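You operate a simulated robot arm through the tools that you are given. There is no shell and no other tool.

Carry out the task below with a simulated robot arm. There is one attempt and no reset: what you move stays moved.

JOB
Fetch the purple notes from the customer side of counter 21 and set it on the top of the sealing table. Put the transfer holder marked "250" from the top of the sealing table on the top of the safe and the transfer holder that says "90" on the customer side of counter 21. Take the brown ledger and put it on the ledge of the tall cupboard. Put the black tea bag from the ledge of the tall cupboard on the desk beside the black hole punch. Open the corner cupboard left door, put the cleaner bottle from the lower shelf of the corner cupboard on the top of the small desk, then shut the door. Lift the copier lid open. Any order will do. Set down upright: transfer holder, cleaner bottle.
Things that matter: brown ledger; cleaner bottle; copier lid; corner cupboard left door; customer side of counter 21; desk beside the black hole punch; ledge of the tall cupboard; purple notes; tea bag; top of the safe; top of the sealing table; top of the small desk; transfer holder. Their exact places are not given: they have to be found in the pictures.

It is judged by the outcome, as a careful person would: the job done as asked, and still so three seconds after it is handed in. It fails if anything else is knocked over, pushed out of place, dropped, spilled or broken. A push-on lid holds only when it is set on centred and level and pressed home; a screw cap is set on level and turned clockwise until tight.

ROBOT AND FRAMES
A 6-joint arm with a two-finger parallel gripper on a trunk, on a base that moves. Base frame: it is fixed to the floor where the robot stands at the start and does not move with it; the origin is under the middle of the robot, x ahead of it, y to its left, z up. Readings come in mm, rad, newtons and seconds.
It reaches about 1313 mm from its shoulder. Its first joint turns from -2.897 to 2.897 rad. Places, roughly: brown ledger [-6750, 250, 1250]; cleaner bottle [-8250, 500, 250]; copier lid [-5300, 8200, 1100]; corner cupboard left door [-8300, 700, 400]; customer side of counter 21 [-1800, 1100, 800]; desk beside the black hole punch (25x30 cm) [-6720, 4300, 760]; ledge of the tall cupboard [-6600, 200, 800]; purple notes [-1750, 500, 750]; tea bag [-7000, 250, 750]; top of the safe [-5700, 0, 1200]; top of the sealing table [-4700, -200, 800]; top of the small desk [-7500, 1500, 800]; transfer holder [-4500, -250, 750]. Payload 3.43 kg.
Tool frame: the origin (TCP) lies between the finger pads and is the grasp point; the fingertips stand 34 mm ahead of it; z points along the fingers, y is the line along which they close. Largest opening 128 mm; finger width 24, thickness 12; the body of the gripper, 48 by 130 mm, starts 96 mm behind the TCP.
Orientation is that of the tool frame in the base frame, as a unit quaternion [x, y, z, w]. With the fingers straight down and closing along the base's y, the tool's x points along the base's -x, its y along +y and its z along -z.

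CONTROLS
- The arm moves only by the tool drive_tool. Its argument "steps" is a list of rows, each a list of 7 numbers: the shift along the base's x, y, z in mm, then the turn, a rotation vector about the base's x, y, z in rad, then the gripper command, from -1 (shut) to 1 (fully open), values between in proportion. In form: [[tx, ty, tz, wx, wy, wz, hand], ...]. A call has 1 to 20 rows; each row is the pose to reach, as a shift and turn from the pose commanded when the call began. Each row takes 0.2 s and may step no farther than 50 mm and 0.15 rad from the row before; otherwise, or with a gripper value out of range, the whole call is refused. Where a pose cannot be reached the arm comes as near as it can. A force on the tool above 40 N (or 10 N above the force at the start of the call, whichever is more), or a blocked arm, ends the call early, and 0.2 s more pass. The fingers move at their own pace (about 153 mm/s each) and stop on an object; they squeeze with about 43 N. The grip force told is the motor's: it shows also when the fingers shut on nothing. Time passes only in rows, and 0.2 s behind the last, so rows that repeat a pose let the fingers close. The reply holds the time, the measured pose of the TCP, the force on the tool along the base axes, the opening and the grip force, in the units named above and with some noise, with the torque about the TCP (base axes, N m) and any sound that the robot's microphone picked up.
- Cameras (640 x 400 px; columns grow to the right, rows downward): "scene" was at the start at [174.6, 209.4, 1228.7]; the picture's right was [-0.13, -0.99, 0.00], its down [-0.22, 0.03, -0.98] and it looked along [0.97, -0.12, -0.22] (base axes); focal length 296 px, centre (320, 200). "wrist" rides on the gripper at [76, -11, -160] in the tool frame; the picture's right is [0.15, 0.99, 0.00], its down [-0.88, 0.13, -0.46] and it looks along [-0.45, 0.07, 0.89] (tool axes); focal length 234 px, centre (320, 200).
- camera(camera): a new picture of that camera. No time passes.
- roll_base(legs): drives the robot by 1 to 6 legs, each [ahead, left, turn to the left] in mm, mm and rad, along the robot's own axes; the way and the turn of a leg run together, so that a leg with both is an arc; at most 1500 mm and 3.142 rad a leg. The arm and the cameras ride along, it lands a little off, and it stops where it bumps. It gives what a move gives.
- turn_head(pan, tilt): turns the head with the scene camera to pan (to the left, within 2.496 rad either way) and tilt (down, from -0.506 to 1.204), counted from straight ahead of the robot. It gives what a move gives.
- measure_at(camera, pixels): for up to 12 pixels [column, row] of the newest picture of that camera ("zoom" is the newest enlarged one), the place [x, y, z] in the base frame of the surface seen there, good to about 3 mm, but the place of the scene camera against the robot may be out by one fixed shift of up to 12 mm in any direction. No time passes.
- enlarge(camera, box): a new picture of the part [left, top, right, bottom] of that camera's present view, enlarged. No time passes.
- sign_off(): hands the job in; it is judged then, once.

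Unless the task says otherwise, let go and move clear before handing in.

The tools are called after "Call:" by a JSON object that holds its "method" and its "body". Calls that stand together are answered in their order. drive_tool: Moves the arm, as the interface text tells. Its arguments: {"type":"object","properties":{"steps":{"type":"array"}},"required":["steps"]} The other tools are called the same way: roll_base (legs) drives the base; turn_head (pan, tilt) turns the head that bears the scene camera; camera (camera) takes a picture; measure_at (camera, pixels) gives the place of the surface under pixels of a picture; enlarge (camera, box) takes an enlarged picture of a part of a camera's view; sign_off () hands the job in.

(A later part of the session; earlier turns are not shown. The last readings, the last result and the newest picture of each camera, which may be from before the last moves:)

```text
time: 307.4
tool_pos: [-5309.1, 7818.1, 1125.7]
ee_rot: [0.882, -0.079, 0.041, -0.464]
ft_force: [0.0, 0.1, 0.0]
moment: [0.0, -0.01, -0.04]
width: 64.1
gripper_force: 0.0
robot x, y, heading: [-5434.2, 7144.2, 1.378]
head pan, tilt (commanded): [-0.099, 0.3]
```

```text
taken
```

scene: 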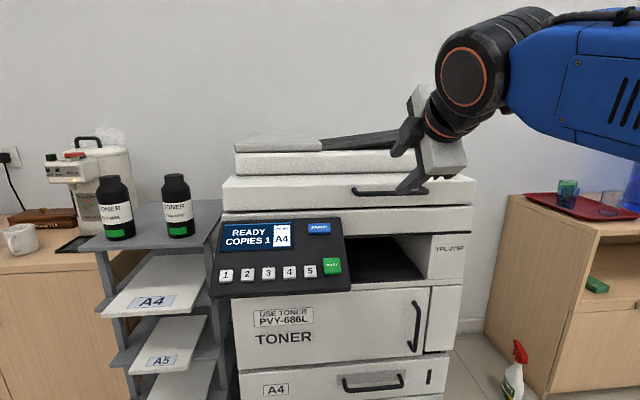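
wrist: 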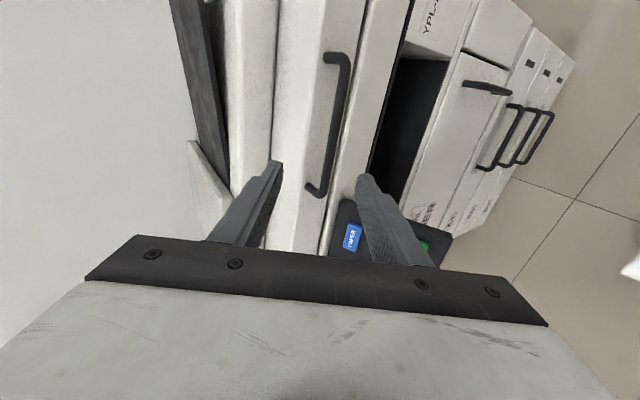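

The bar lies between the fingers in the wrist view (from (335,60) to (318,190)). I'll measure it for the final approach.

Call:
{"method": "measure_at", "body": {"camera": "wrist", "pixels": [[341, 90], [337, 120], [331, 150], [325, 180], [300, 130], [285, 130], [320, 130], [345, 160], [352, 120], [375, 60], [240, 120]]}}

Call:
{"method": "enlarge", "body": {"camera": "wrist", "box": [250, 40, 410, 220]}}

```text
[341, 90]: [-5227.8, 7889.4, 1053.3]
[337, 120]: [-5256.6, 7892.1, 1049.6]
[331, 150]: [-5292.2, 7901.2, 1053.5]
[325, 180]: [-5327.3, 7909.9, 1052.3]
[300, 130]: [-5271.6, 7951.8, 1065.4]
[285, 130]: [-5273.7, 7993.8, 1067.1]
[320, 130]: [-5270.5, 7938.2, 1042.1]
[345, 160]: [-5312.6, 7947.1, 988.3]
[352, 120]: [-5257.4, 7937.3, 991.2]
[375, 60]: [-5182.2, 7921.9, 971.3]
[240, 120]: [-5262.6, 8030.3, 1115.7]
```

```text
2.22 times, centred on (330, 130) of wrist
```

zoom: 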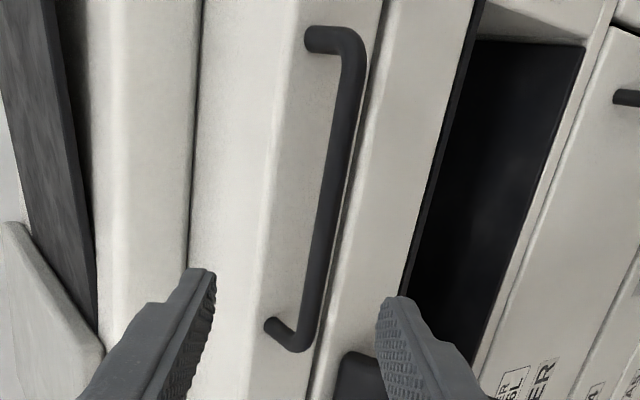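

The rod is round, ~12 mm thick, at v≈6746, z≈1050. I'll narrow the fingers to 40 mm, centre on the rod and advance along the tool axis until the tips pass it by ~10 mm.

Call:
{"method": "drive_tool", "body": {"steps": [[12.4, -9.6, -10, 0, 0, 0, -0.375], [17.9, 18.7, -29.9, 0, 0, 0, -0.375], [23.4, 47, -49.8, 0, 0, 0, -0.375], [26.7, 63.9, -61.7, 0, 0, 0, -0.375], [26.7, 63.9, -61.7, 0, 0, 0, -0.375]]}}

Call:
{"method": "camera", "body": {"camera": "wrist"}}

Call:
{"method": "enlarge", "body": {"camera": "scene", "box": [320, 100, 500, 260]}}

```text
time: 308.6
tool_pos: [-5282.9, 7884.6, 1065.0]
ee_rot: [0.882, -0.078, 0.041, -0.464]
ft_force: [0.2, 0.6, 0.8]
moment: [0.01, -0.01, 0.01]
width: 40.1
gripper_force: 0.1
robot x, y, heading: [-5430.8, 7144.9, 1.379]
head pan, tilt (commanded): [-0.099, 0.3]
```

```text
taken
```

wrist: 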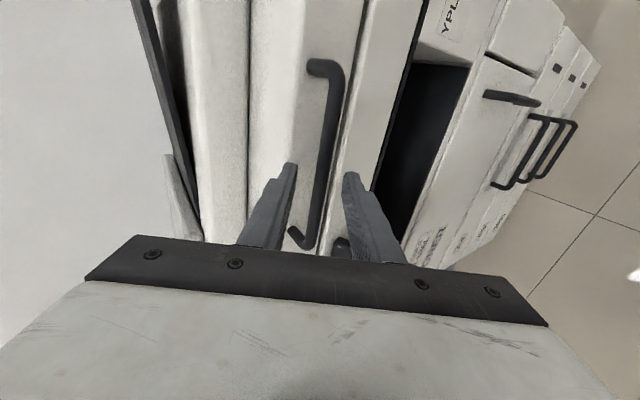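

```text
2.50 times, centred on (410, 180) of scene
```

zoom: 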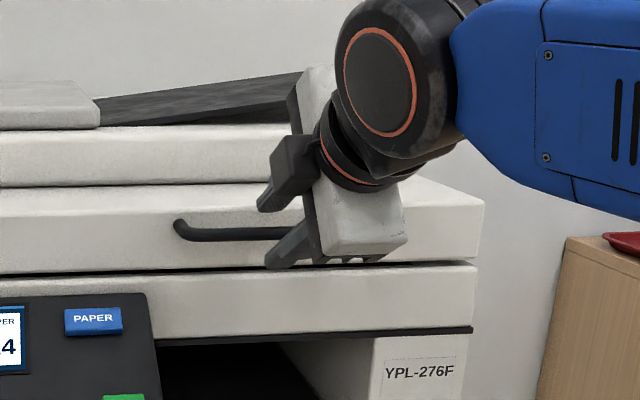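

The rod sits between the fingertips. I'll narrow to about 18 mm as a loose cage and advance 10 mm.

Call:
{"method": "drive_tool", "body": {"steps": [[0, 0, 0, 0, 0, 0, -0.6], [0, 0, 0, 0, 0, 0, -0.72], [0.8, 4, -2.8, 0, 0, 0, -0.72], [1.6, 8, -5.6, 0, 0, 0, -0.72], [1.6, 8, -5.6, 0, 0, 0, -0.72]]}}

Call:
{"method": "camera", "body": {"camera": "wrist"}}

Call:
{"method": "enlarge", "body": {"camera": "wrist", "box": [250, 80, 410, 260]}}

```text
time: 309.8
tool_pos: [-5282.8, 7892.8, 1060.2]
ee_rot: [0.882, -0.078, 0.041, -0.464]
ft_force: [-0.4, 0.6, 0.4]
moment: [0.03, 0.02, -0.01]
width: 18.0
gripper_force: 0.0
robot x, y, heading: [-5435.5, 7142.7, 1.383]
head pan, tilt (commanded): [-0.099, 0.3]
```

```text
taken
```

wrist: 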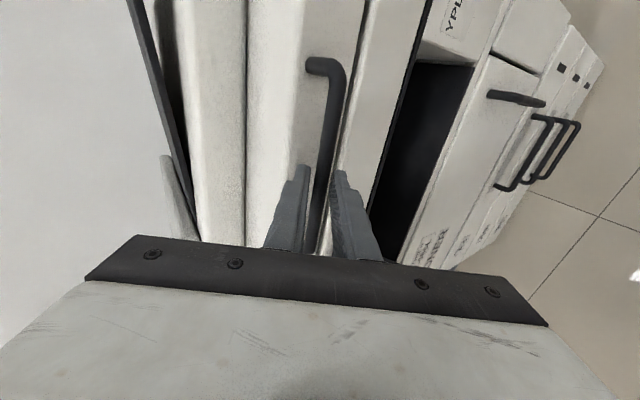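

```text
2.22 times, centred on (330, 170) of wrist
```

zoom: 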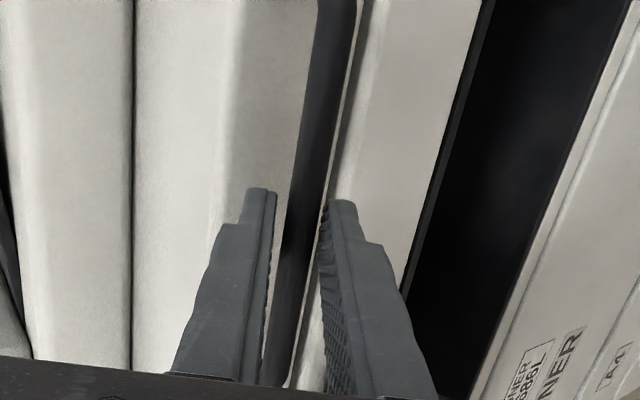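

The rod is caged between the fingers. I'll lift about 5° along the expected arc and watch the force.

Call:
{"method": "drive_tool", "body": {"steps": [[0, 0, 4, 0, 0, 0, -0.72], [0.1, 0.5, 8, 0, 0, 0, -0.72], [0.2, 1, 14, 0, 0, 0, -0.72], [0.4, 2.3, 21, 0, 0, 0, -0.72], [0.7, 3.5, 31, 0, 0, 0, -0.72], [1, 5, 42, 0, 0, 0, -0.72]]}}

Call:
{"method": "camera", "body": {"camera": "wrist"}}

Call:
{"method": "camera", "body": {"camera": "scene"}}

```text
time: 311.2
tool_pos: [-5280.8, 7896.8, 1103.6]
ee_rot: [0.881, -0.078, 0.041, -0.464]
ft_force: [-0.5, -3.1, -1.9]
moment: [-0.06, 0.08, -0.03]
width: 19.9
gripper_force: 1.2
robot x, y, heading: [-5435.2, 7145.1, 1.38]
head pan, tilt (commanded): [-0.099, 0.3]
```

```text
taken
```

wrist: 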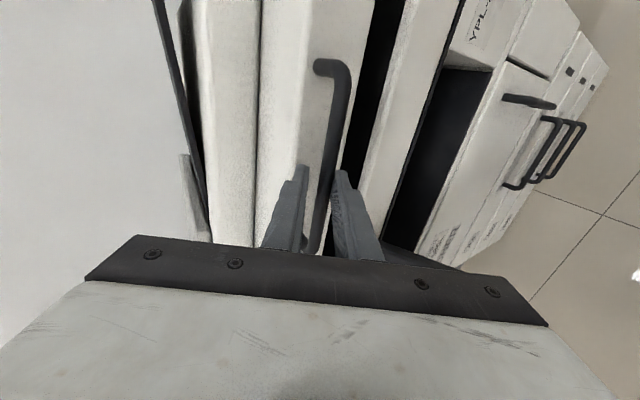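

```text
taken
```

scene: 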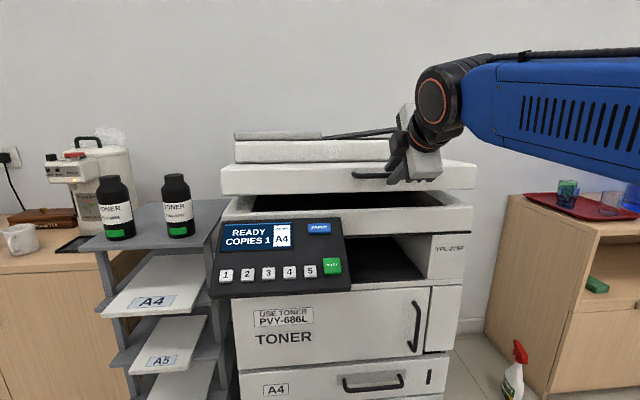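

The lid rises with only ~4 N. To test whether it stays by itself, I'll open the cage to 60 mm (the lower finger would still catch the rod).

Call:
{"method": "drive_tool", "body": {"steps": [[0, 0, 0, 0, 0, 0, -0.4], [0, 0, 0, 0, 0, 0, -0.1], [0, 0, 0, 0, 0, 0, -0.1], [0, 0, 0, 0, 0, 0, -0.1], [0, 0, 0, 0, 0, 0, -0.1]]}}

Call:
{"method": "camera", "body": {"camera": "wrist"}}

Call:
{"method": "measure_at", "body": {"camera": "wrist", "pixels": [[342, 100], [336, 120], [330, 150], [325, 170], [320, 190]]}}

```text
time: 312.4
tool_pos: [-5280.5, 7897.5, 1102.3]
ee_rot: [0.882, -0.078, 0.04, -0.463]
ft_force: [-0.2, -1.8, -2.3]
moment: [-0.06, 0.06, 0.02]
width: 59.4
gripper_force: 1.8
robot x, y, heading: [-5435.7, 7142.8, 1.382]
head pan, tilt (commanded): [-0.099, 0.3]
```

```text
taken
```

wrist: 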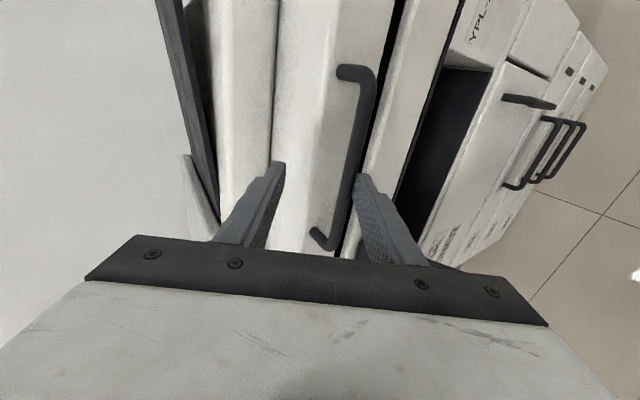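

```text
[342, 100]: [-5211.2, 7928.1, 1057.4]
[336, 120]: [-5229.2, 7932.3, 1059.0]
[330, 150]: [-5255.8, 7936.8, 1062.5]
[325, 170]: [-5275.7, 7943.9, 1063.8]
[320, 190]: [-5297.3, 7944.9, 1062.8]
```

The rod has come down onto the lower finger (pixels (360,120)), so at this angle the lid falls back by itself. I'll measure the rod's place now.

Call:
{"method": "measure_at", "body": {"camera": "wrist", "pixels": [[366, 90], [361, 120], [354, 150], [347, 180], [340, 205], [310, 130], [300, 100], [385, 60]]}}

```text
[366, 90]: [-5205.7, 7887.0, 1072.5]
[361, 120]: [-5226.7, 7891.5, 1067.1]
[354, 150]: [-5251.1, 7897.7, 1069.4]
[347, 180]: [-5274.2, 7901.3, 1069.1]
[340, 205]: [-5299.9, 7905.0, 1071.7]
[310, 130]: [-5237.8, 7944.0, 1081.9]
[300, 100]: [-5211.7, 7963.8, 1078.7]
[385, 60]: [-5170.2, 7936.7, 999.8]
```

The lid is light but falls back, so I'll need support all the way up. To reach high enough I want the base closer: I'll withdraw, pull the arm back 240 mm, and roll the base in.

Call:
{"method": "drive_tool", "body": {"steps": [[-7.8, -40.2, 28, 0, 0, 0, -0.1], [-15.7, -80.5, 57, 0, 0, 0, -0.1], [-24.9, -127.6, 57, 0, 0, 0, -0.1], [-34, -174.7, 40, 0, 0, 0, -0.1], [-46, -219, 15, 0, 0, 0, -0.1], [-53.5, -235, -20, 0, 0, 0, -0.1], [-53.5, -235, -42, 0, 0, 0, -0.1], [-53.5, -235, -42, 0, 0, 0, -0.1]]}}

Call:
{"method": "camera", "body": {"camera": "scene"}}

Call:
{"method": "camera", "body": {"camera": "wrist"}}

```text
refused: row 2 steps farther than a row can; nothing moved
```

```text
taken
```

scene: 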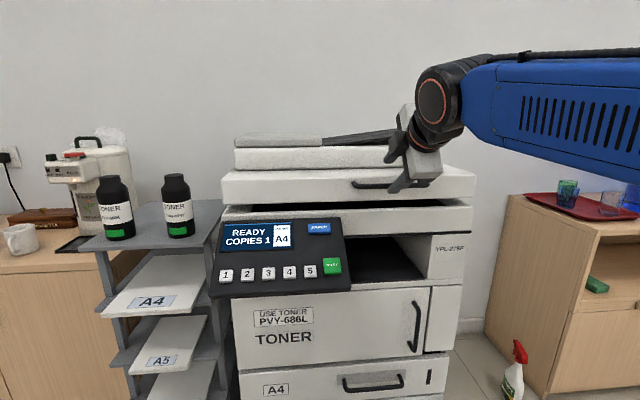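

```text
taken
```

wrist: 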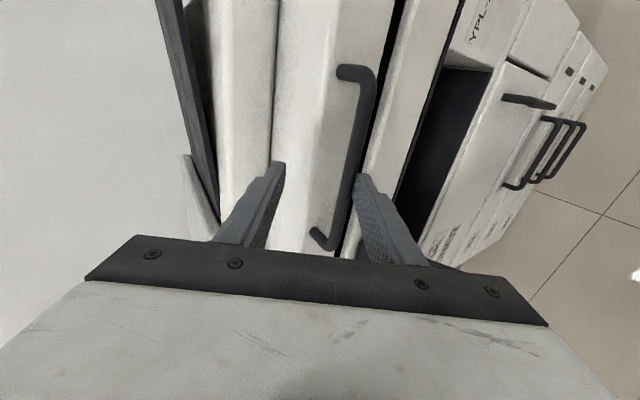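

One row was too long; I'll resend in smaller steps, first lowering the lid gently shut.

Call:
{"method": "drive_tool", "body": {"steps": [[0, 0, -20, 0, 0, 0, -0.1], [-7.1, -36.3, 5.6, 0, 0, 0, -0.1], [-14.2, -72.6, 31, 0, 0, 0, -0.1], [-23, -117.8, 31, 0, 0, 0, -0.1], [-31.8, -163, 25, 0, 0, 0, -0.1], [-40.5, -200.5, 5, 0, 0, 0, -0.1], [-52.9, -232.2, -25, 0, 0, 0, -0.1], [-52.9, -232.2, -42, 0, 0, 0, -0.1], [-52.9, -232.2, -42, 0, 0, 0, -0.1]]}}

Call:
{"method": "camera", "body": {"camera": "wrist"}}

```text
time: 314.4
tool_pos: [-5332.1, 7661.0, 1057.8]
ee_rot: [0.881, -0.078, 0.041, -0.464]
ft_force: [-0.2, 0.4, -0.6]
moment: [-0.01, 0.02, 0.0]
width: 57.8
gripper_force: 0.0
robot x, y, heading: [-5433.5, 7147.8, 1.381]
head pan, tilt (commanded): [-0.099, 0.3]
```

```text
taken
```

wrist: 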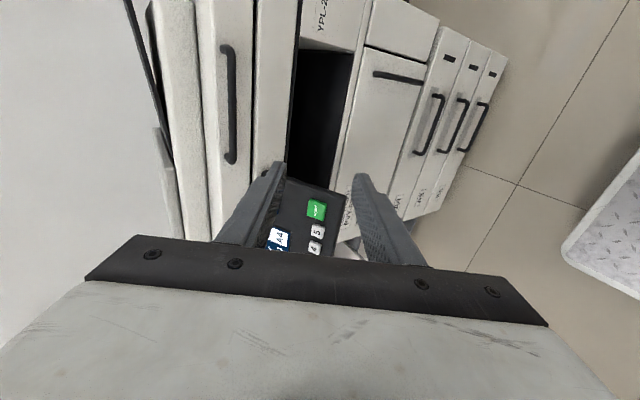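

Now I check the control panel's right end against the hand's path.

Call:
{"method": "measure_at", "body": {"camera": "wrist", "pixels": [[316, 208], [320, 190], [335, 200], [300, 180], [227, 120], [231, 60], [228, 155], [290, 170]]}}

```text
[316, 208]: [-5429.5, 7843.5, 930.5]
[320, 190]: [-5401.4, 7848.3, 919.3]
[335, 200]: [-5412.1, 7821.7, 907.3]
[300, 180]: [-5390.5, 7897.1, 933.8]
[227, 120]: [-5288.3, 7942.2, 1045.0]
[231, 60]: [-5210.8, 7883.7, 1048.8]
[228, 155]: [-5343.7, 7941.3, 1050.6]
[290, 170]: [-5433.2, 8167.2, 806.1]
```

The panel's right end is at u≈6797 and below z 960, clear of the hand. I'll roll the base 225 mm ahead to bring the rod between the open fingers.

Call:
{"method": "roll_base", "body": {"legs": [[225, 0, 0]]}}

Call:
{"method": "camera", "body": {"camera": "wrist"}}

Call:
{"method": "camera", "body": {"camera": "scene"}}

```text
time: 316.1
tool_pos: [-5290.5, 7880.9, 1058.1]
ee_rot: [0.882, -0.077, 0.041, -0.464]
ft_force: [0.0, 0.1, -0.4]
moment: [-0.01, 0.0, 0.0]
width: 57.6
gripper_force: 0.1
robot x, y, heading: [-5392.7, 7363.1, 1.38]
head pan, tilt (commanded): [-0.099, 0.3]
```

```text
taken
```

wrist: 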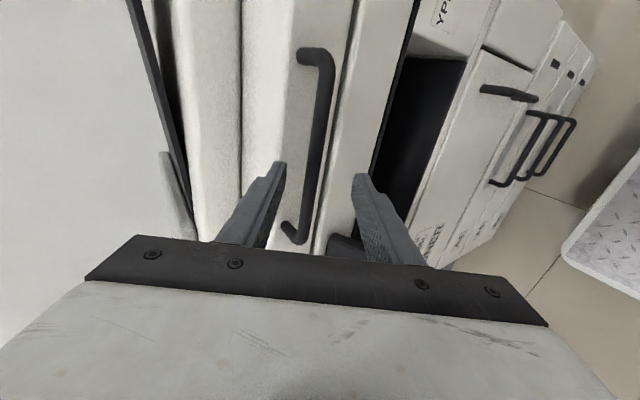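

```text
taken
```

scene: 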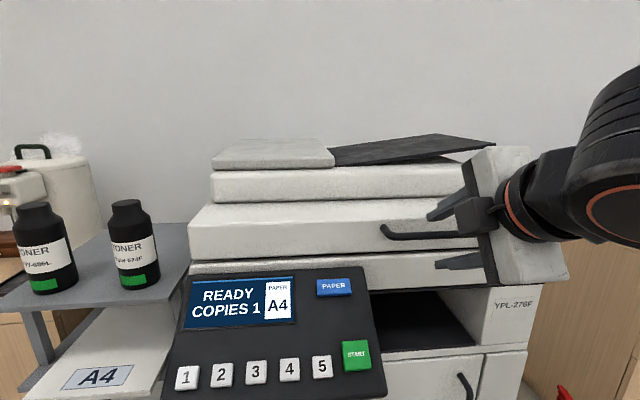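

The rod is between the fingers (tips ~10 mm past it). I'll centre, close the cage to 18 mm and advance slightly.

Call:
{"method": "drive_tool", "body": {"steps": [[0.7, 3.6, 5.3, 0, 0, 0, -0.4], [0.7, 3.6, 5.3, 0, 0, 0, -0.72], [1.5, 8, 2.4, 0, 0, 0, -0.72], [2.3, 11.7, -0.4, 0, 0, 0, -0.72], [2.3, 11.7, -0.4, 0, 0, 0, -0.72]]}}

Call:
{"method": "enlarge", "body": {"camera": "wrist", "box": [250, 80, 410, 260]}}

```text
time: 317.3
tool_pos: [-5287.7, 7893.7, 1057.9]
ee_rot: [0.882, -0.078, 0.041, -0.464]
ft_force: [-0.1, 0.2, -0.3]
moment: [0.02, -0.01, 0.0]
width: 17.9
gripper_force: 0.0
robot x, y, heading: [-5390.0, 7365.0, 1.377]
head pan, tilt (commanded): [-0.099, 0.3]
```

```text
2.22 times, centred on (330, 170) of wrist
```

zoom: 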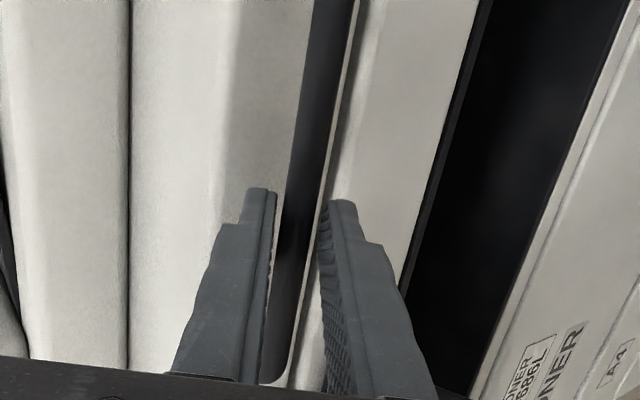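

The rod is caged again. I'll lift to about 15° along the estimated arc, pitching the hand up slightly.

Call:
{"method": "drive_tool", "body": {"steps": [[0.4, 2.2, 20.6, 0.0216, -0.0042, 0, -0.72], [1.0, 5.0, 41.0, 0.0432, -0.0084, 0, -0.72], [1.7, 8.7, 61.4, 0.0648, -0.0126, 0, -0.72], [2.6, 13.5, 81.5, 0.0864, -0.0168, 0, -0.72], [3.7, 19.0, 101.5, 0.108, -0.021, 0, -0.72], [4.9, 25.3, 121.1, 0.1296, -0.0252, 0, -0.72]]}}

Call:
{"method": "camera", "body": {"camera": "wrist"}}

Call:
{"method": "camera", "body": {"camera": "scene"}}

```text
time: 318.7
tool_pos: [-5281.8, 7919.4, 1179.8]
ee_rot: [0.849, -0.075, 0.047, -0.521]
ft_force: [0.0, -1.3, -1.3]
moment: [-0.02, 0.02, -0.01]
width: 18.7
gripper_force: 0.9
robot x, y, heading: [-5390.6, 7362.1, 1.378]
head pan, tilt (commanded): [-0.099, 0.3]
```

```text
taken
```

wrist: 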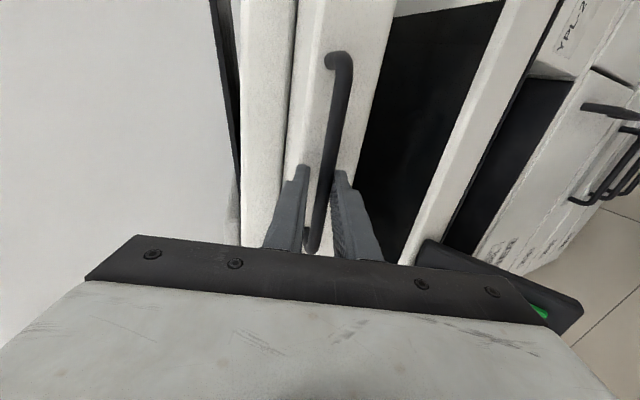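

```text
taken
```

scene: 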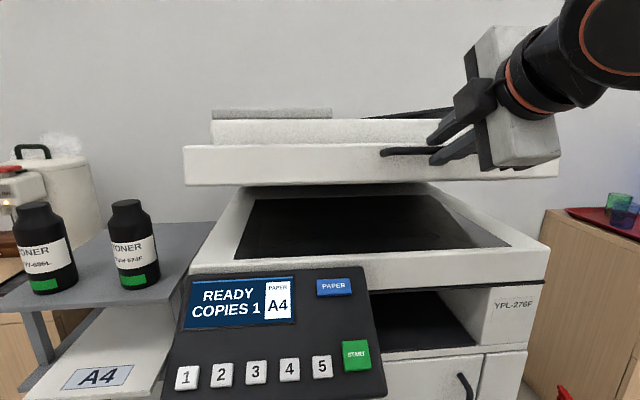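

The lid is up ~15° with little force and the scanner bed is visible. I'll measure the rod and the bed's rear edge to find the hinge.

Call:
{"method": "measure_at", "body": {"camera": "wrist", "pixels": [[344, 80], [339, 110], [333, 140], [327, 170], [320, 200], [365, 60], [352, 110]]}}

Call:
{"method": "measure_at", "body": {"camera": "scene", "pixels": [[330, 187], [260, 187], [420, 185], [230, 255], [540, 245], [505, 240], [430, 197], [300, 178], [250, 165], [395, 153]]}}

```text
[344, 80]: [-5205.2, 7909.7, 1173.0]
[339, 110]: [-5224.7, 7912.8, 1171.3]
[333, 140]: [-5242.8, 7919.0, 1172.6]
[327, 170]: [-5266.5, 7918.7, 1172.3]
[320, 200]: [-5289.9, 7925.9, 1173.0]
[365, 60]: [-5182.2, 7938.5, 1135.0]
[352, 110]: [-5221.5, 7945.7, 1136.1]
```

```text
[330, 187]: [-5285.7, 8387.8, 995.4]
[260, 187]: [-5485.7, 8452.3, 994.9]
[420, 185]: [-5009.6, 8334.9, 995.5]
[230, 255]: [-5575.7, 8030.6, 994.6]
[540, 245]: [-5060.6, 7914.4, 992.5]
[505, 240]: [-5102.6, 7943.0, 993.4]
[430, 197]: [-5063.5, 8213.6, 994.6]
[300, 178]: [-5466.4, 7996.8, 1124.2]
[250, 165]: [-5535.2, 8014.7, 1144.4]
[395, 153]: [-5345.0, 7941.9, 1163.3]
```

The measured motion matches a radius of ~480 mm (hinge near v≈7225). I'll continue along the arc to about 35°.

Call:
{"method": "drive_tool", "body": {"steps": [[1.4, 7.4, 19.3, 0.0245, -0.0048, 0, -0.72], [3.0, 15.4, 38.2, 0.049, -0.0096, 0, -0.72], [4.7, 24.3, 56.7, 0.0735, -0.0143, 0, -0.72], [6.6, 34.1, 74.8, 0.098, -0.0191, 0, -0.72], [8.7, 44.6, 92.5, 0.1225, -0.0239, 0, -0.72], [10.9, 55.8, 109.7, 0.147, -0.0287, 0, -0.72], [13.2, 67.8, 126.2, 0.1715, -0.0334, 0, -0.72], [15.7, 80.6, 142.4, 0.196, -0.0382, 0, -0.72]]}}

Call:
{"method": "camera", "body": {"camera": "wrist"}}

Call:
{"method": "camera", "body": {"camera": "scene"}}

```text
time: 320.5
tool_pos: [-5266.2, 7999.7, 1322.4]
ee_rot: [0.792, -0.069, 0.056, -0.604]
ft_force: [1.4, -0.2, -1.6]
moment: [-0.01, -0.02, -0.02]
width: 18.4
gripper_force: 0.6
robot x, y, heading: [-5387.8, 7360.2, 1.376]
head pan, tilt (commanded): [-0.099, 0.3]
```

```text
taken
```

wrist: 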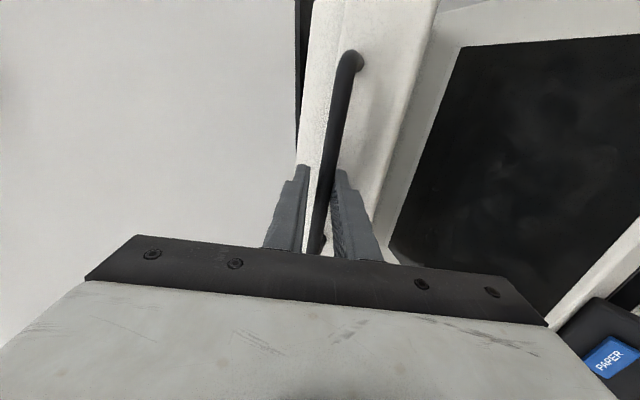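

```text
taken
```

scene: 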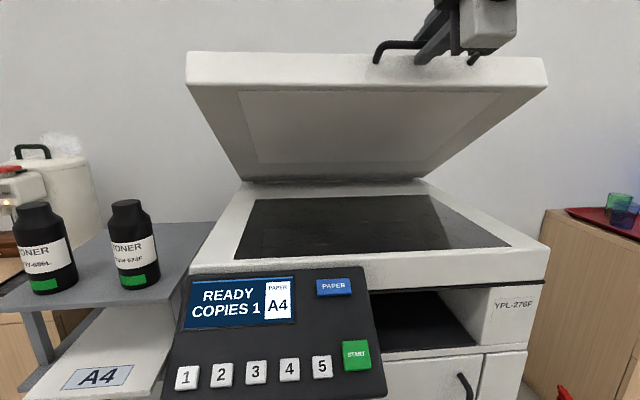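

The lid is at ~35°, force only ~2 N. I'll measure the rod and the hinge line at scene row ~182.

Call:
{"method": "measure_at", "body": {"camera": "scene", "pixels": [[330, 184], [330, 181], [330, 178], [330, 150], [330, 90], [250, 182], [420, 179], [240, 130]]}}

Call:
{"method": "measure_at", "body": {"camera": "wrist", "pixels": [[349, 80], [342, 110], [335, 140], [328, 170], [320, 200], [380, 100]]}}

```text
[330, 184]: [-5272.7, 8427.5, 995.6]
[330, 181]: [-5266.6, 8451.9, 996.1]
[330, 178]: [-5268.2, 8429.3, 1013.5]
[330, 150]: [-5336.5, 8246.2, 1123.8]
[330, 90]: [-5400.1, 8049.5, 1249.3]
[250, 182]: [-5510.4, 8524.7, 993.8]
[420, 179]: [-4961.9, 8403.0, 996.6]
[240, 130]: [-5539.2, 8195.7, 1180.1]
```

```text
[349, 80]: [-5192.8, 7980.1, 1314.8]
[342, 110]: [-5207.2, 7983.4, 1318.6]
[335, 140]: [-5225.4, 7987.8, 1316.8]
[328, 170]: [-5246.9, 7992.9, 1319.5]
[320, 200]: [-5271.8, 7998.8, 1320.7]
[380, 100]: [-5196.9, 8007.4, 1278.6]
```

The hinge is at about v≈7297, z≈1001 (radius ~553), and the lid is at ~30°. I'll test again whether it now holds by itself by widening the cage.

Call:
{"method": "drive_tool", "body": {"steps": [[0, 0, 0, 0, 0, 0, -0.5], [0, 0, 0, 0, 0, 0, -0.3], [0, 0, 0, 0, 0, 0, -0.3], [0, 0, 0, 0, 0, 0, -0.3], [0, 0, 0, 0, 0, 0, -0.3]]}}

Call:
{"method": "camera", "body": {"camera": "wrist"}}

Call:
{"method": "camera", "body": {"camera": "scene"}}

```text
time: 321.7
tool_pos: [-5266.5, 7997.6, 1322.7]
ee_rot: [0.793, -0.069, 0.055, -0.603]
ft_force: [-1.1, -3.9, 3.1]
moment: [-0.11, -0.01, -0.06]
width: 44.1
gripper_force: 0.0
robot x, y, heading: [-5394.1, 7367.3, 1.38]
head pan, tilt (commanded): [-0.099, 0.3]
```

```text
taken
```

wrist: 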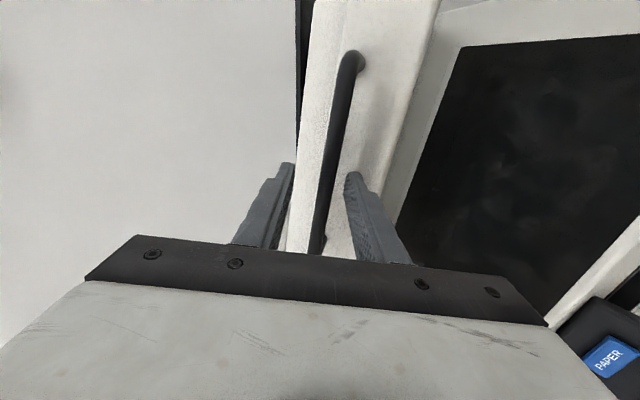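

```text
taken
```

scene: 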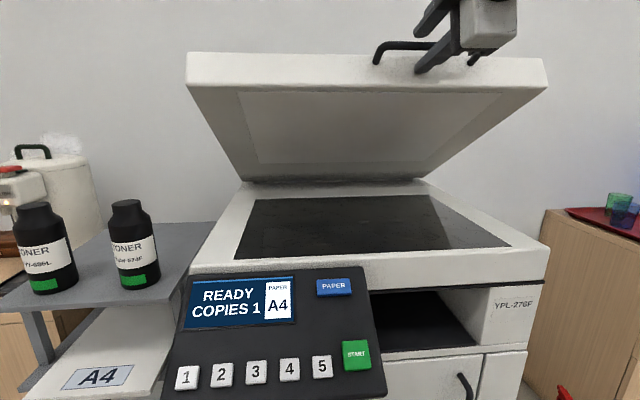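

The rod stayed in place when the cage opened, so the lid holds itself at 30°. I'll withdraw, go below the lid's front edge with the hand level and fingers shut, and push its underside further up.

Call:
{"method": "drive_tool", "body": {"steps": [[-7.7, -39.3, 11, 0, 0, 0, -0.3], [-15.3, -78.5, 22, 0, 0, 0, -0.3], [-23.9, -122.7, 10, 0, 0, 0, -0.3], [-28.7, -147.2, -30, 0.069, -0.0134, 0, -0.6], [-28.7, -147.2, -75, 0.137, -0.0268, 0, -1], [-28.7, -147.2, -118, 0.206, -0.0402, 0, -1], [-28.7, -147.2, -132, 0.271, -0.0528, 0, -1], [-28.7, -147.2, -132, 0.271, -0.0528, 0, -1]]}}

Call:
{"method": "camera", "body": {"camera": "scene"}}

Call:
{"method": "camera", "body": {"camera": "wrist"}}

```text
time: 323.5
tool_pos: [-5296.5, 7850.7, 1190.9]
ee_rot: [-0.702, 0.059, -0.066, 0.707]
ft_force: [-1.0, -0.5, -0.8]
moment: [0.02, -0.02, 0.0]
width: 0.0
gripper_force: 33.0
robot x, y, heading: [-5393.3, 7363.1, 1.374]
head pan, tilt (commanded): [-0.099, 0.3]
```

```text
taken
```

scene: 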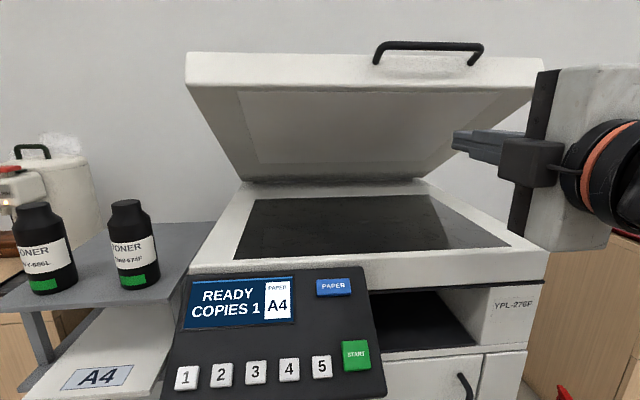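

```text
taken
```

wrist: 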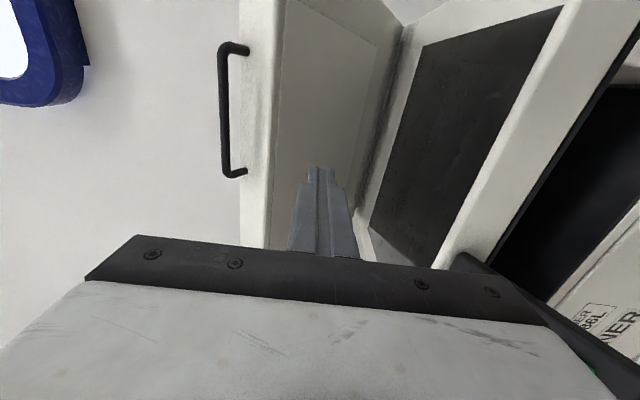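

The lid stays up at ~30° and my closed fingers point under it. I'll move forward 240 mm to just before the underside.

Call:
{"method": "drive_tool", "body": {"steps": [[8.6, 44.2, 0, 0, 0, 0, -1], [17.2, 88.3, 0, 0, 0, 0, -1], [25.8, 132.5, 0, 0, 0, 0, -1], [34.4, 176.7, 0, 0, 0, 0, -1], [43, 220.8, 0, 0, 0, 0, -1], [45.9, 235.6, 0, 0, 0, 0, -1]]}}

Call:
{"method": "camera", "body": {"camera": "scene"}}

Call:
{"method": "camera", "body": {"camera": "wrist"}}

```text
time: 325.1
tool_pos: [-5381.0, 8074.3, 1190.4]
ee_rot: [-0.703, -0.039, 0.032, 0.709]
ft_force: [0.1, -0.2, -0.7]
moment: [0.01, -0.01, 0.02]
width: 0.0
gripper_force: 32.7
robot x, y, heading: [-5388.0, 7364.0, 1.376]
head pan, tilt (commanded): [-0.099, 0.3]
stopped in row 6: the arm was blocked; the commanded pose is now the measured one
```

```text
taken
```

scene: 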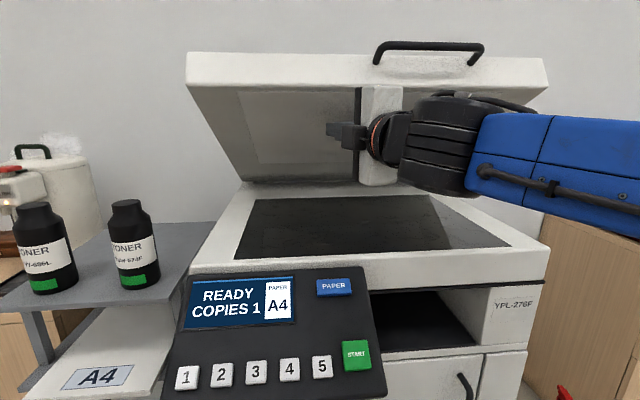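

```text
taken
```

wrist: 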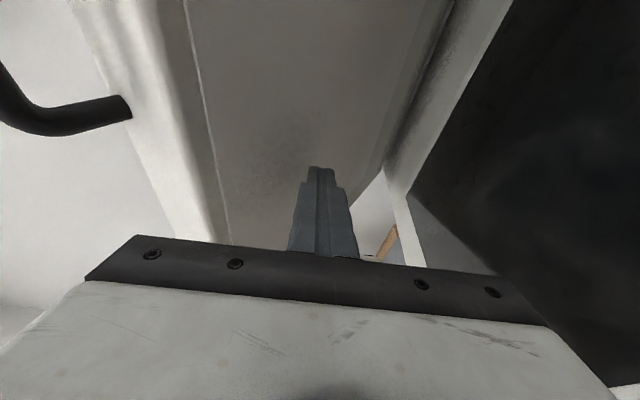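

The arm lost its line (it drifted left and yawed: wrist straightening near a joint flip), though no contact force shows and the lid is unchanged. I'll back the whole base out straight rather than fight the arm.

Call:
{"method": "roll_base", "body": {"legs": [[-350, 0, 0]]}}

Call:
{"method": "camera", "body": {"camera": "scene"}}

```text
time: 327.4
tool_pos: [-5448.8, 7732.7, 1189.4]
ee_rot: [-0.704, -0.04, 0.034, 0.709]
ft_force: [-0.4, -1.0, 0.2]
moment: [0.0, 0.0, -0.01]
width: 0.0
gripper_force: 32.9
robot x, y, heading: [-5457.6, 7022.6, 1.382]
head pan, tilt (commanded): [-0.099, 0.3]
```

```text
taken
```

scene: 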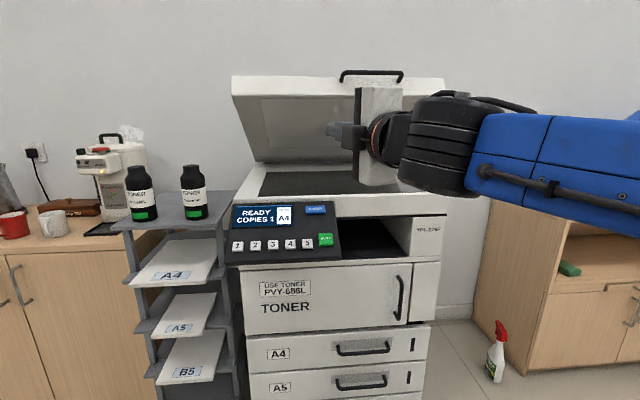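

The lid is still open at ~30°. In this free space I'll bring the hand back to a regular posture (roll 0, pitched -35°, centred).

Call:
{"method": "drive_tool", "body": {"steps": [[9.8, -0.9, 2.7, -0.0323, 0.1207, -0.0537, -1], [19.5, -1.8, 5.4, -0.0646, 0.2413, -0.1075, -1], [29.3, -2.7, 8.1, -0.0969, 0.362, -0.1612, -1], [39.1, -3.5, 10.8, -0.1291, 0.4826, -0.215, -1], [48.8, -4.4, 13.5, -0.1614, 0.6033, -0.2687, -1], [58.6, -5.3, 16.2, -0.1937, 0.724, -0.3225, -1], [68.4, -6.2, 18.8, -0.226, 0.8446, -0.3762, -1], [78.2, -7.1, 21.5, -0.2583, 0.9653, -0.43, -1], [87.9, -8, 24.2, -0.2906, 1.086, -0.4837, -1], [97.7, -8.8, 26.9, -0.3228, 1.2066, -0.5375, -1], [107.5, -9.7, 29.6, -0.3551, 1.3273, -0.5912, -1], [117.2, -10.6, 32.3, -0.3874, 1.4479, -0.6449, -1], [127, -11.5, 35, -0.4197, 1.5686, -0.6987, -1], [127, -11.5, 35, -0.4197, 1.5686, -0.6987, -1]]}}

Call:
{"method": "camera", "body": {"camera": "scene"}}

Call:
{"method": "camera", "body": {"camera": "wrist"}}

```text
time: 330.4
tool_pos: [-5320.5, 7721.0, 1225.1]
ee_rot: [-0.566, 0.682, 0.295, 0.357]
ft_force: [0.7, -0.1, 0.9]
moment: [0.01, -0.01, 0.0]
width: 0.0
gripper_force: 32.6
robot x, y, heading: [-5452.8, 7024.6, 1.381]
head pan, tilt (commanded): [-0.099, 0.3]
```

```text
taken
```

scene: 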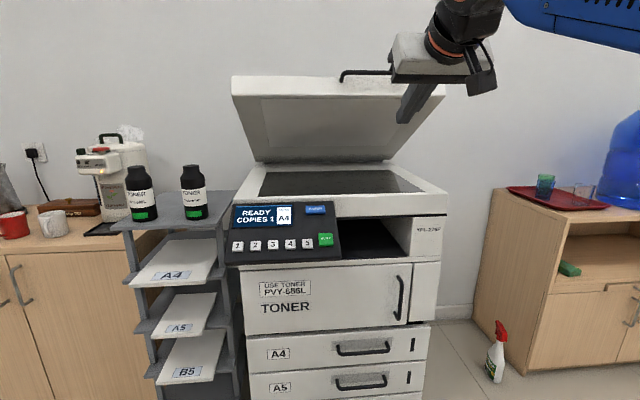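

```text
taken
```

wrist: 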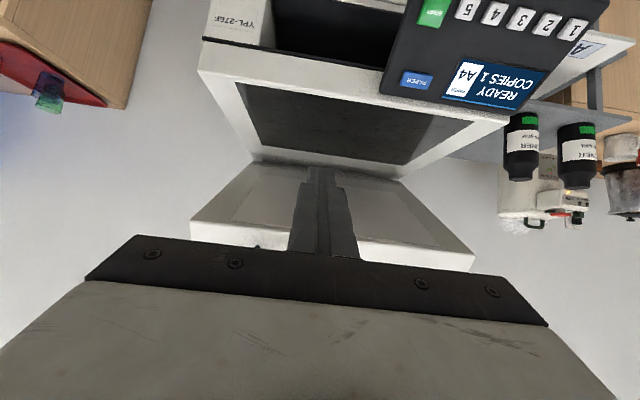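

Posture is regular again. I'll extend the arm 150 mm forward and pitch up to about -8°.

Call:
{"method": "drive_tool", "body": {"steps": [[9.2, 47.1, 0, 0, 0, 0, -1], [18.4, 94.2, 0, 0, 0, 0, -1], [28.7, 147.2, 0, 0.06, -0.0117, 0, -1], [28.7, 147.2, 0, 0.19, -0.037, 0, -1], [28.7, 147.2, 0, 0.32, -0.0624, 0, -1], [28.7, 147.2, 0, 0.4613, -0.09, 0, -1], [28.7, 147.2, 0, 0.4613, -0.09, 0, -1]]}}

Call:
{"method": "camera", "body": {"camera": "scene"}}

```text
refused: row 3 steps farther than a row can; nothing moved
```

```text
taken
```

scene: 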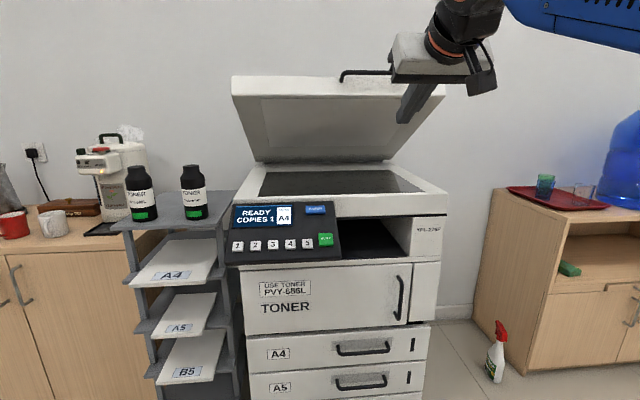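

A step was slightly too long; I'll resend with shorter steps.

Call:
{"method": "drive_tool", "body": {"steps": [[9.2, 47.1, 0, 0, 0, 0, -1], [18.4, 94.2, 0, 0, 0, 0, -1], [27, 138.5, 0, 0.06, -0.0117, 0, -1], [28.7, 147.2, 0, 0.19, -0.037, 0, -1], [28.7, 147.2, 0, 0.32, -0.0624, 0, -1], [28.7, 147.2, 0, 0.4613, -0.09, 0, -1], [28.7, 147.2, 0, 0.4613, -0.09, 0, -1]]}}

Call:
{"method": "camera", "body": {"camera": "scene"}}

Call:
{"method": "camera", "body": {"camera": "wrist"}}

```text
time: 332.0
tool_pos: [-5293.6, 7866.8, 1224.2]
ee_rot: [-0.481, 0.579, 0.419, 0.508]
ft_force: [0.0, -0.1, -0.4]
moment: [0.01, -0.03, 0.02]
width: 0.0
gripper_force: 33.1
robot x, y, heading: [-5455.2, 7022.8, 1.384]
head pan, tilt (commanded): [-0.099, 0.3]
```

```text
taken
```

scene: 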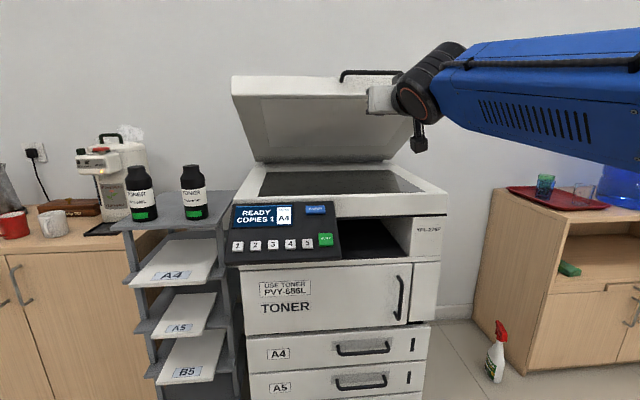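

```text
taken
```

wrist: 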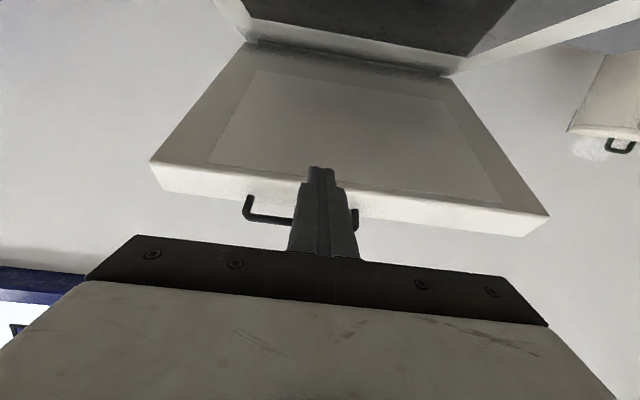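

The hand points level under the lid's front edge. I'll measure the lid's underside and edge to confirm heights.

Call:
{"method": "measure_at", "body": {"camera": "wrist", "pixels": [[320, 60], [320, 100], [320, 150], [250, 168], [250, 180], [400, 190], [400, 205], [250, 140], [350, 60]]}}

```text
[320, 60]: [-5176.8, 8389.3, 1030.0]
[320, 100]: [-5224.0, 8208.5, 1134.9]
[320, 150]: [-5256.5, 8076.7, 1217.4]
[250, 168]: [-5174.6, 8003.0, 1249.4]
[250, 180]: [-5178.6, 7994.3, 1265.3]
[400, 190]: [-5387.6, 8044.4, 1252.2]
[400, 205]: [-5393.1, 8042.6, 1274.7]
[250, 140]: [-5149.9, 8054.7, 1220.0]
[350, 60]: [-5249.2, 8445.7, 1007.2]
```

The underside is at 31°, edge bottom z≈1250, my finger tops ~1231. I'll roll the base forward 200 mm, to first contact with the underside.

Call:
{"method": "roll_base", "body": {"legs": [[200, 0, 0]]}}

Call:
{"method": "camera", "body": {"camera": "scene"}}

Call:
{"method": "camera", "body": {"camera": "wrist"}}

```text
time: 333.6
tool_pos: [-5253.5, 8062.4, 1225.0]
ee_rot: [-0.48, 0.58, 0.418, 0.508]
ft_force: [0.2, -1.0, -0.1]
moment: [-0.04, 0.0, -0.01]
width: 0.0
gripper_force: 33.0
robot x, y, heading: [-5417.2, 7219.4, 1.379]
head pan, tilt (commanded): [-0.099, 0.3]
```

```text
taken
```

scene: 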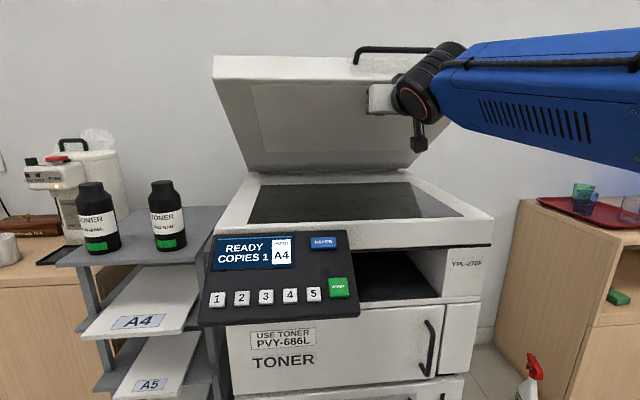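

```text
taken
```

wrist: 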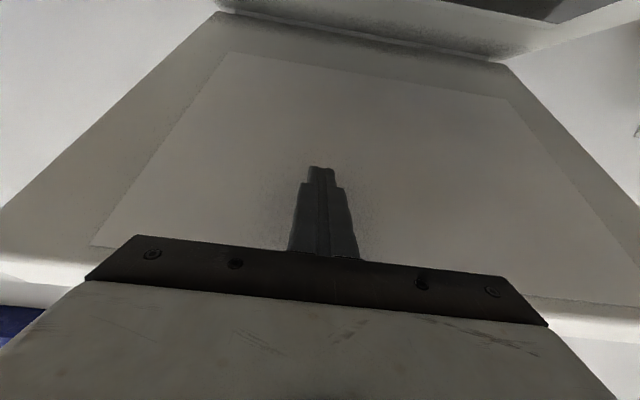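

The fingertips are at the underside now. I'll roll forward another 130 mm to push the lid up.

Call:
{"method": "roll_base", "body": {"legs": [[130, 0, 0]]}}

Call:
{"method": "camera", "body": {"camera": "scene"}}

Call:
{"method": "camera", "body": {"camera": "wrist"}}

```text
time: 334.8
tool_pos: [-5231.5, 8187.7, 1225.3]
ee_rot: [-0.481, 0.58, 0.418, 0.508]
ft_force: [-0.6, -0.1, -0.1]
moment: [0.01, 0.0, -0.02]
width: 0.1
gripper_force: 33.3
robot x, y, heading: [-5394.8, 7345.0, 1.382]
head pan, tilt (commanded): [-0.099, 0.3]
```

```text
taken
```

scene: 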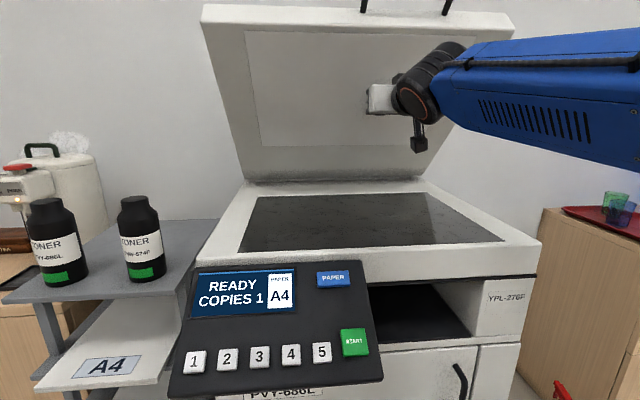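

```text
taken
```

wrist: 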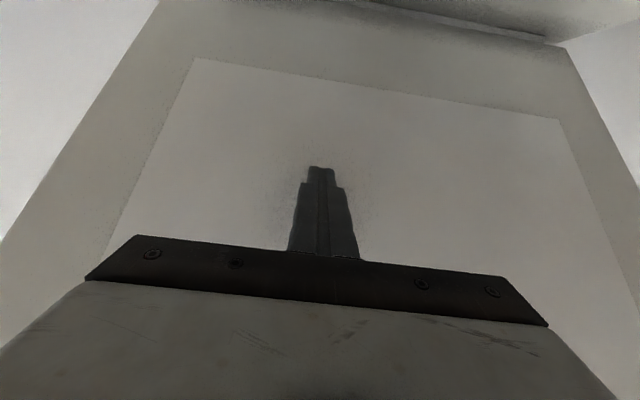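

The lid has risen well and there's no residual force. I'll measure its angle now.

Call:
{"method": "measure_at", "body": {"camera": "scene", "pixels": [[300, 170], [300, 120], [300, 60], [300, 30], [220, 20], [480, 25], [330, 182]]}}

```text
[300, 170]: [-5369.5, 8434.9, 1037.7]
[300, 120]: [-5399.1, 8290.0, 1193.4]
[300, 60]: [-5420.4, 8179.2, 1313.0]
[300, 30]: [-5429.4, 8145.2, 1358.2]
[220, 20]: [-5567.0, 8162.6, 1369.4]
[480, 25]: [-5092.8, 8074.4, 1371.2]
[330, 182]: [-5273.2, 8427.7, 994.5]
```

The lid is at about 46°. I'll roll forward 130 mm more to open it further.

Call:
{"method": "roll_base", "body": {"legs": [[130, 0, 0]]}}

Call:
{"method": "camera", "body": {"camera": "scene"}}

Call:
{"method": "measure_at", "body": {"camera": "scene", "pixels": [[300, 160], [300, 120], [300, 60], [300, 20], [330, 182]]}}

```text
time: 336.1
tool_pos: [-5210.3, 8288.0, 1224.9]
ee_rot: [-0.48, 0.582, 0.417, 0.507]
ft_force: [-4.8, -19.5, -1.7]
moment: [0.11, 0.09, 0.09]
width: 0.3
gripper_force: 32.6
robot x, y, heading: [-5371.9, 7450.1, 1.381]
head pan, tilt (commanded): [-0.099, 0.3]
stopped in leg 1: the force on the tool passed its limit at 659 N (the readings are from after the stop); the commanded pose is now the measured one
```

```text
taken
```

scene: 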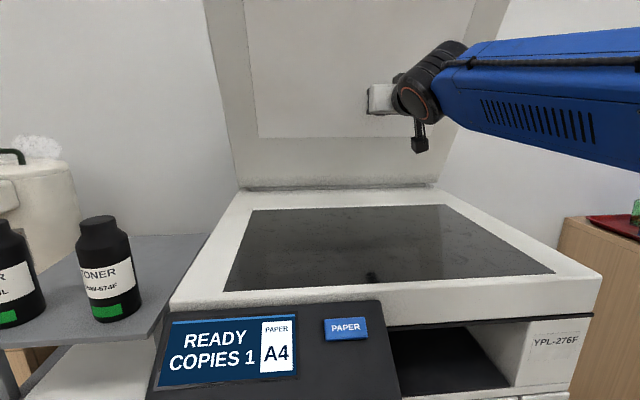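

```text
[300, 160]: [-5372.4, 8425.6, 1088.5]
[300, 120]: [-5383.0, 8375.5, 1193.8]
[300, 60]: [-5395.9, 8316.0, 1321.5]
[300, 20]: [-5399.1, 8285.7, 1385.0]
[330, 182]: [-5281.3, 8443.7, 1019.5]
```

The lid reached its stop at about 64° (a hard contact stopped me). I'll back off straight away and check that the lid stays open.

Call:
{"method": "roll_base", "body": {"legs": [[-350, 0, 0]]}}

Call:
{"method": "camera", "body": {"camera": "scene"}}

Call:
{"method": "measure_at", "body": {"camera": "scene", "pixels": [[300, 140], [300, 100], [300, 60], [300, 20], [345, 170], [345, 260], [250, 300], [430, 300]]}}

```text
time: 338.3
tool_pos: [-5275.8, 7952.9, 1224.3]
ee_rot: [-0.481, 0.581, 0.418, 0.506]
ft_force: [-0.4, 0.7, -0.1]
moment: [0.02, 0.03, 0.0]
width: 0.0
gripper_force: 32.8
robot x, y, heading: [-5438.4, 7111.4, 1.383]
head pan, tilt (commanded): [-0.099, 0.3]
```

```text
taken
```

scene: 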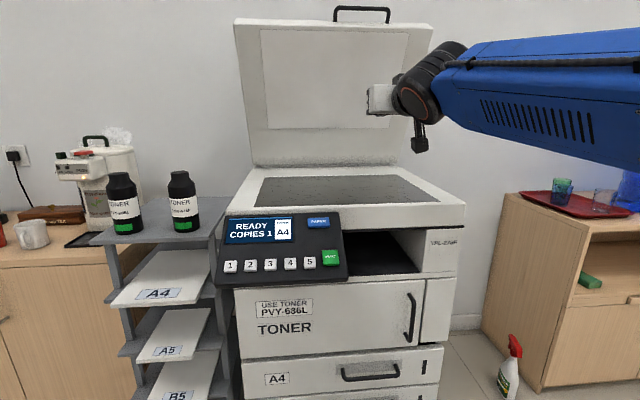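

```text
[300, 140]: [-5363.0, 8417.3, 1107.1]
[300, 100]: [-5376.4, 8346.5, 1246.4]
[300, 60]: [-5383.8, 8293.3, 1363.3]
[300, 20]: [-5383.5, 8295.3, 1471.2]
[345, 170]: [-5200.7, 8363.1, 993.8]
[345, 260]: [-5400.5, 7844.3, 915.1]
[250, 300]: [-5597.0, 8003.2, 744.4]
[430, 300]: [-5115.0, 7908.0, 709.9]
```

The lid stays open at ~64°. Now I'll fold the hand back to pointing down at a moderate height for travel.

Call:
{"method": "drive_tool", "body": {"steps": [[-3, -15, -15, -0.1413, 0.0275, 0, -0.5], [-6, -30, -30, -0.2827, 0.0551, 0, 0], [-9, -45, -45, -0.424, 0.0826, 0, 0], [-12, -60, -60, -0.5653, 0.1102, 0, 0], [-15, -75, -75, -0.7067, 0.1377, 0, 0], [-18, -90, -90, -0.848, 0.1653, 0, 0], [-21, -105, -105, -0.9893, 0.1928, 0, 0], [-24, -120, -115, -1.1307, 0.2204, 0, 0], [-27, -135, -120, -1.272, 0.2479, 0, 0], [-29, -150, -125, -1.4094, 0.2747, 0, 0], [-29, -150, -125, -1.4094, 0.2747, 0, 0]]}}

Call:
{"method": "roll_base", "body": {"legs": [[-500, 100, 0], [-1300, 0, 0]]}}

Call:
{"method": "camera", "body": {"camera": "scene"}}

```text
time: 340.7
tool_pos: [-5304.4, 7802.3, 1098.9]
ee_rot: [-0.637, 0.771, -0.002, -0.003]
ft_force: [-1.1, -0.5, 1.0]
moment: [-0.02, -0.04, 0.02]
width: 63.8
gripper_force: 0.1
robot x, y, heading: [-5440.5, 7111.1, 1.378]
head pan, tilt (commanded): [-0.099, 0.3]
```

```text
time: 349.6
tool_pos: [-5730.3, 6101.0, 1099.2]
ee_rot: [-0.644, 0.765, -0.002, -0.001]
ft_force: [0.3, -0.5, 0.5]
moment: [-0.04, 0.02, 0.01]
width: 63.8
gripper_force: 0.0
robot x, y, heading: [-5855.6, 5408.6, 1.402]
head pan, tilt (commanded): [-0.099, 0.3]
```

```text
taken
```

scene: 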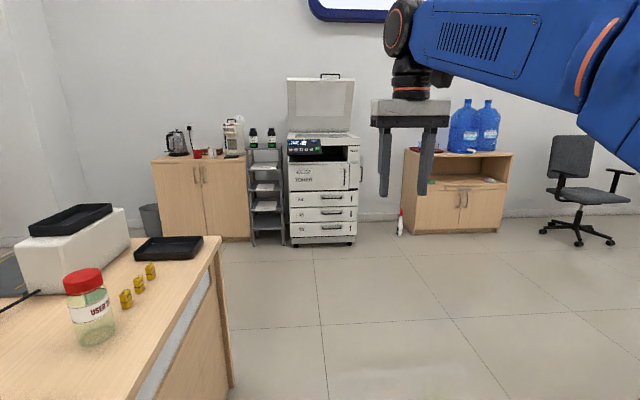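

The lid is still open from here. I'll straighten up and reverse south along the passage, past the chair and island.

Call:
{"method": "roll_base", "body": {"legs": [[0, 0, -0.023], [-1400, 30, 0], [-1300, 0, 0]]}}

Call:
{"method": "turn_head", "body": {"pan": 1.5, "tilt": 0.35}}

Call:
{"method": "camera", "body": {"camera": "scene"}}

```text
time: 363.2
tool_pos: [-6275.1, 3434.6, 1097.9]
ee_rot: [-0.628, 0.779, -0.002, -0.002]
ft_force: [0.8, -0.5, 0.9]
moment: [-0.02, 0.01, 0.0]
width: 63.9
gripper_force: 0.0
robot x, y, heading: [-6424.4, 2749.1, 1.363]
head pan, tilt (commanded): [-0.099, 0.3]
```

```text
time: 364.9
tool_pos: [-6276.8, 3434.1, 1097.9]
ee_rot: [-0.628, 0.778, -0.002, -0.002]
ft_force: [0.1, 0.7, 0.5]
moment: [0.02, -0.01, 0.01]
width: 63.9
gripper_force: 0.0
robot x, y, heading: [-6428.7, 2745.6, 1.355]
head pan, tilt (commanded): [1.499, 0.351]
```

```text
taken
```

scene: 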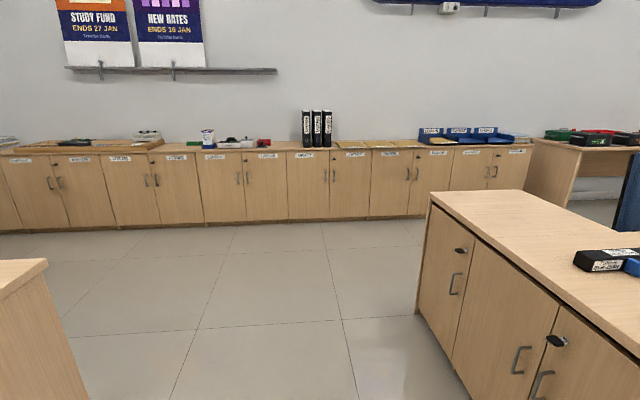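

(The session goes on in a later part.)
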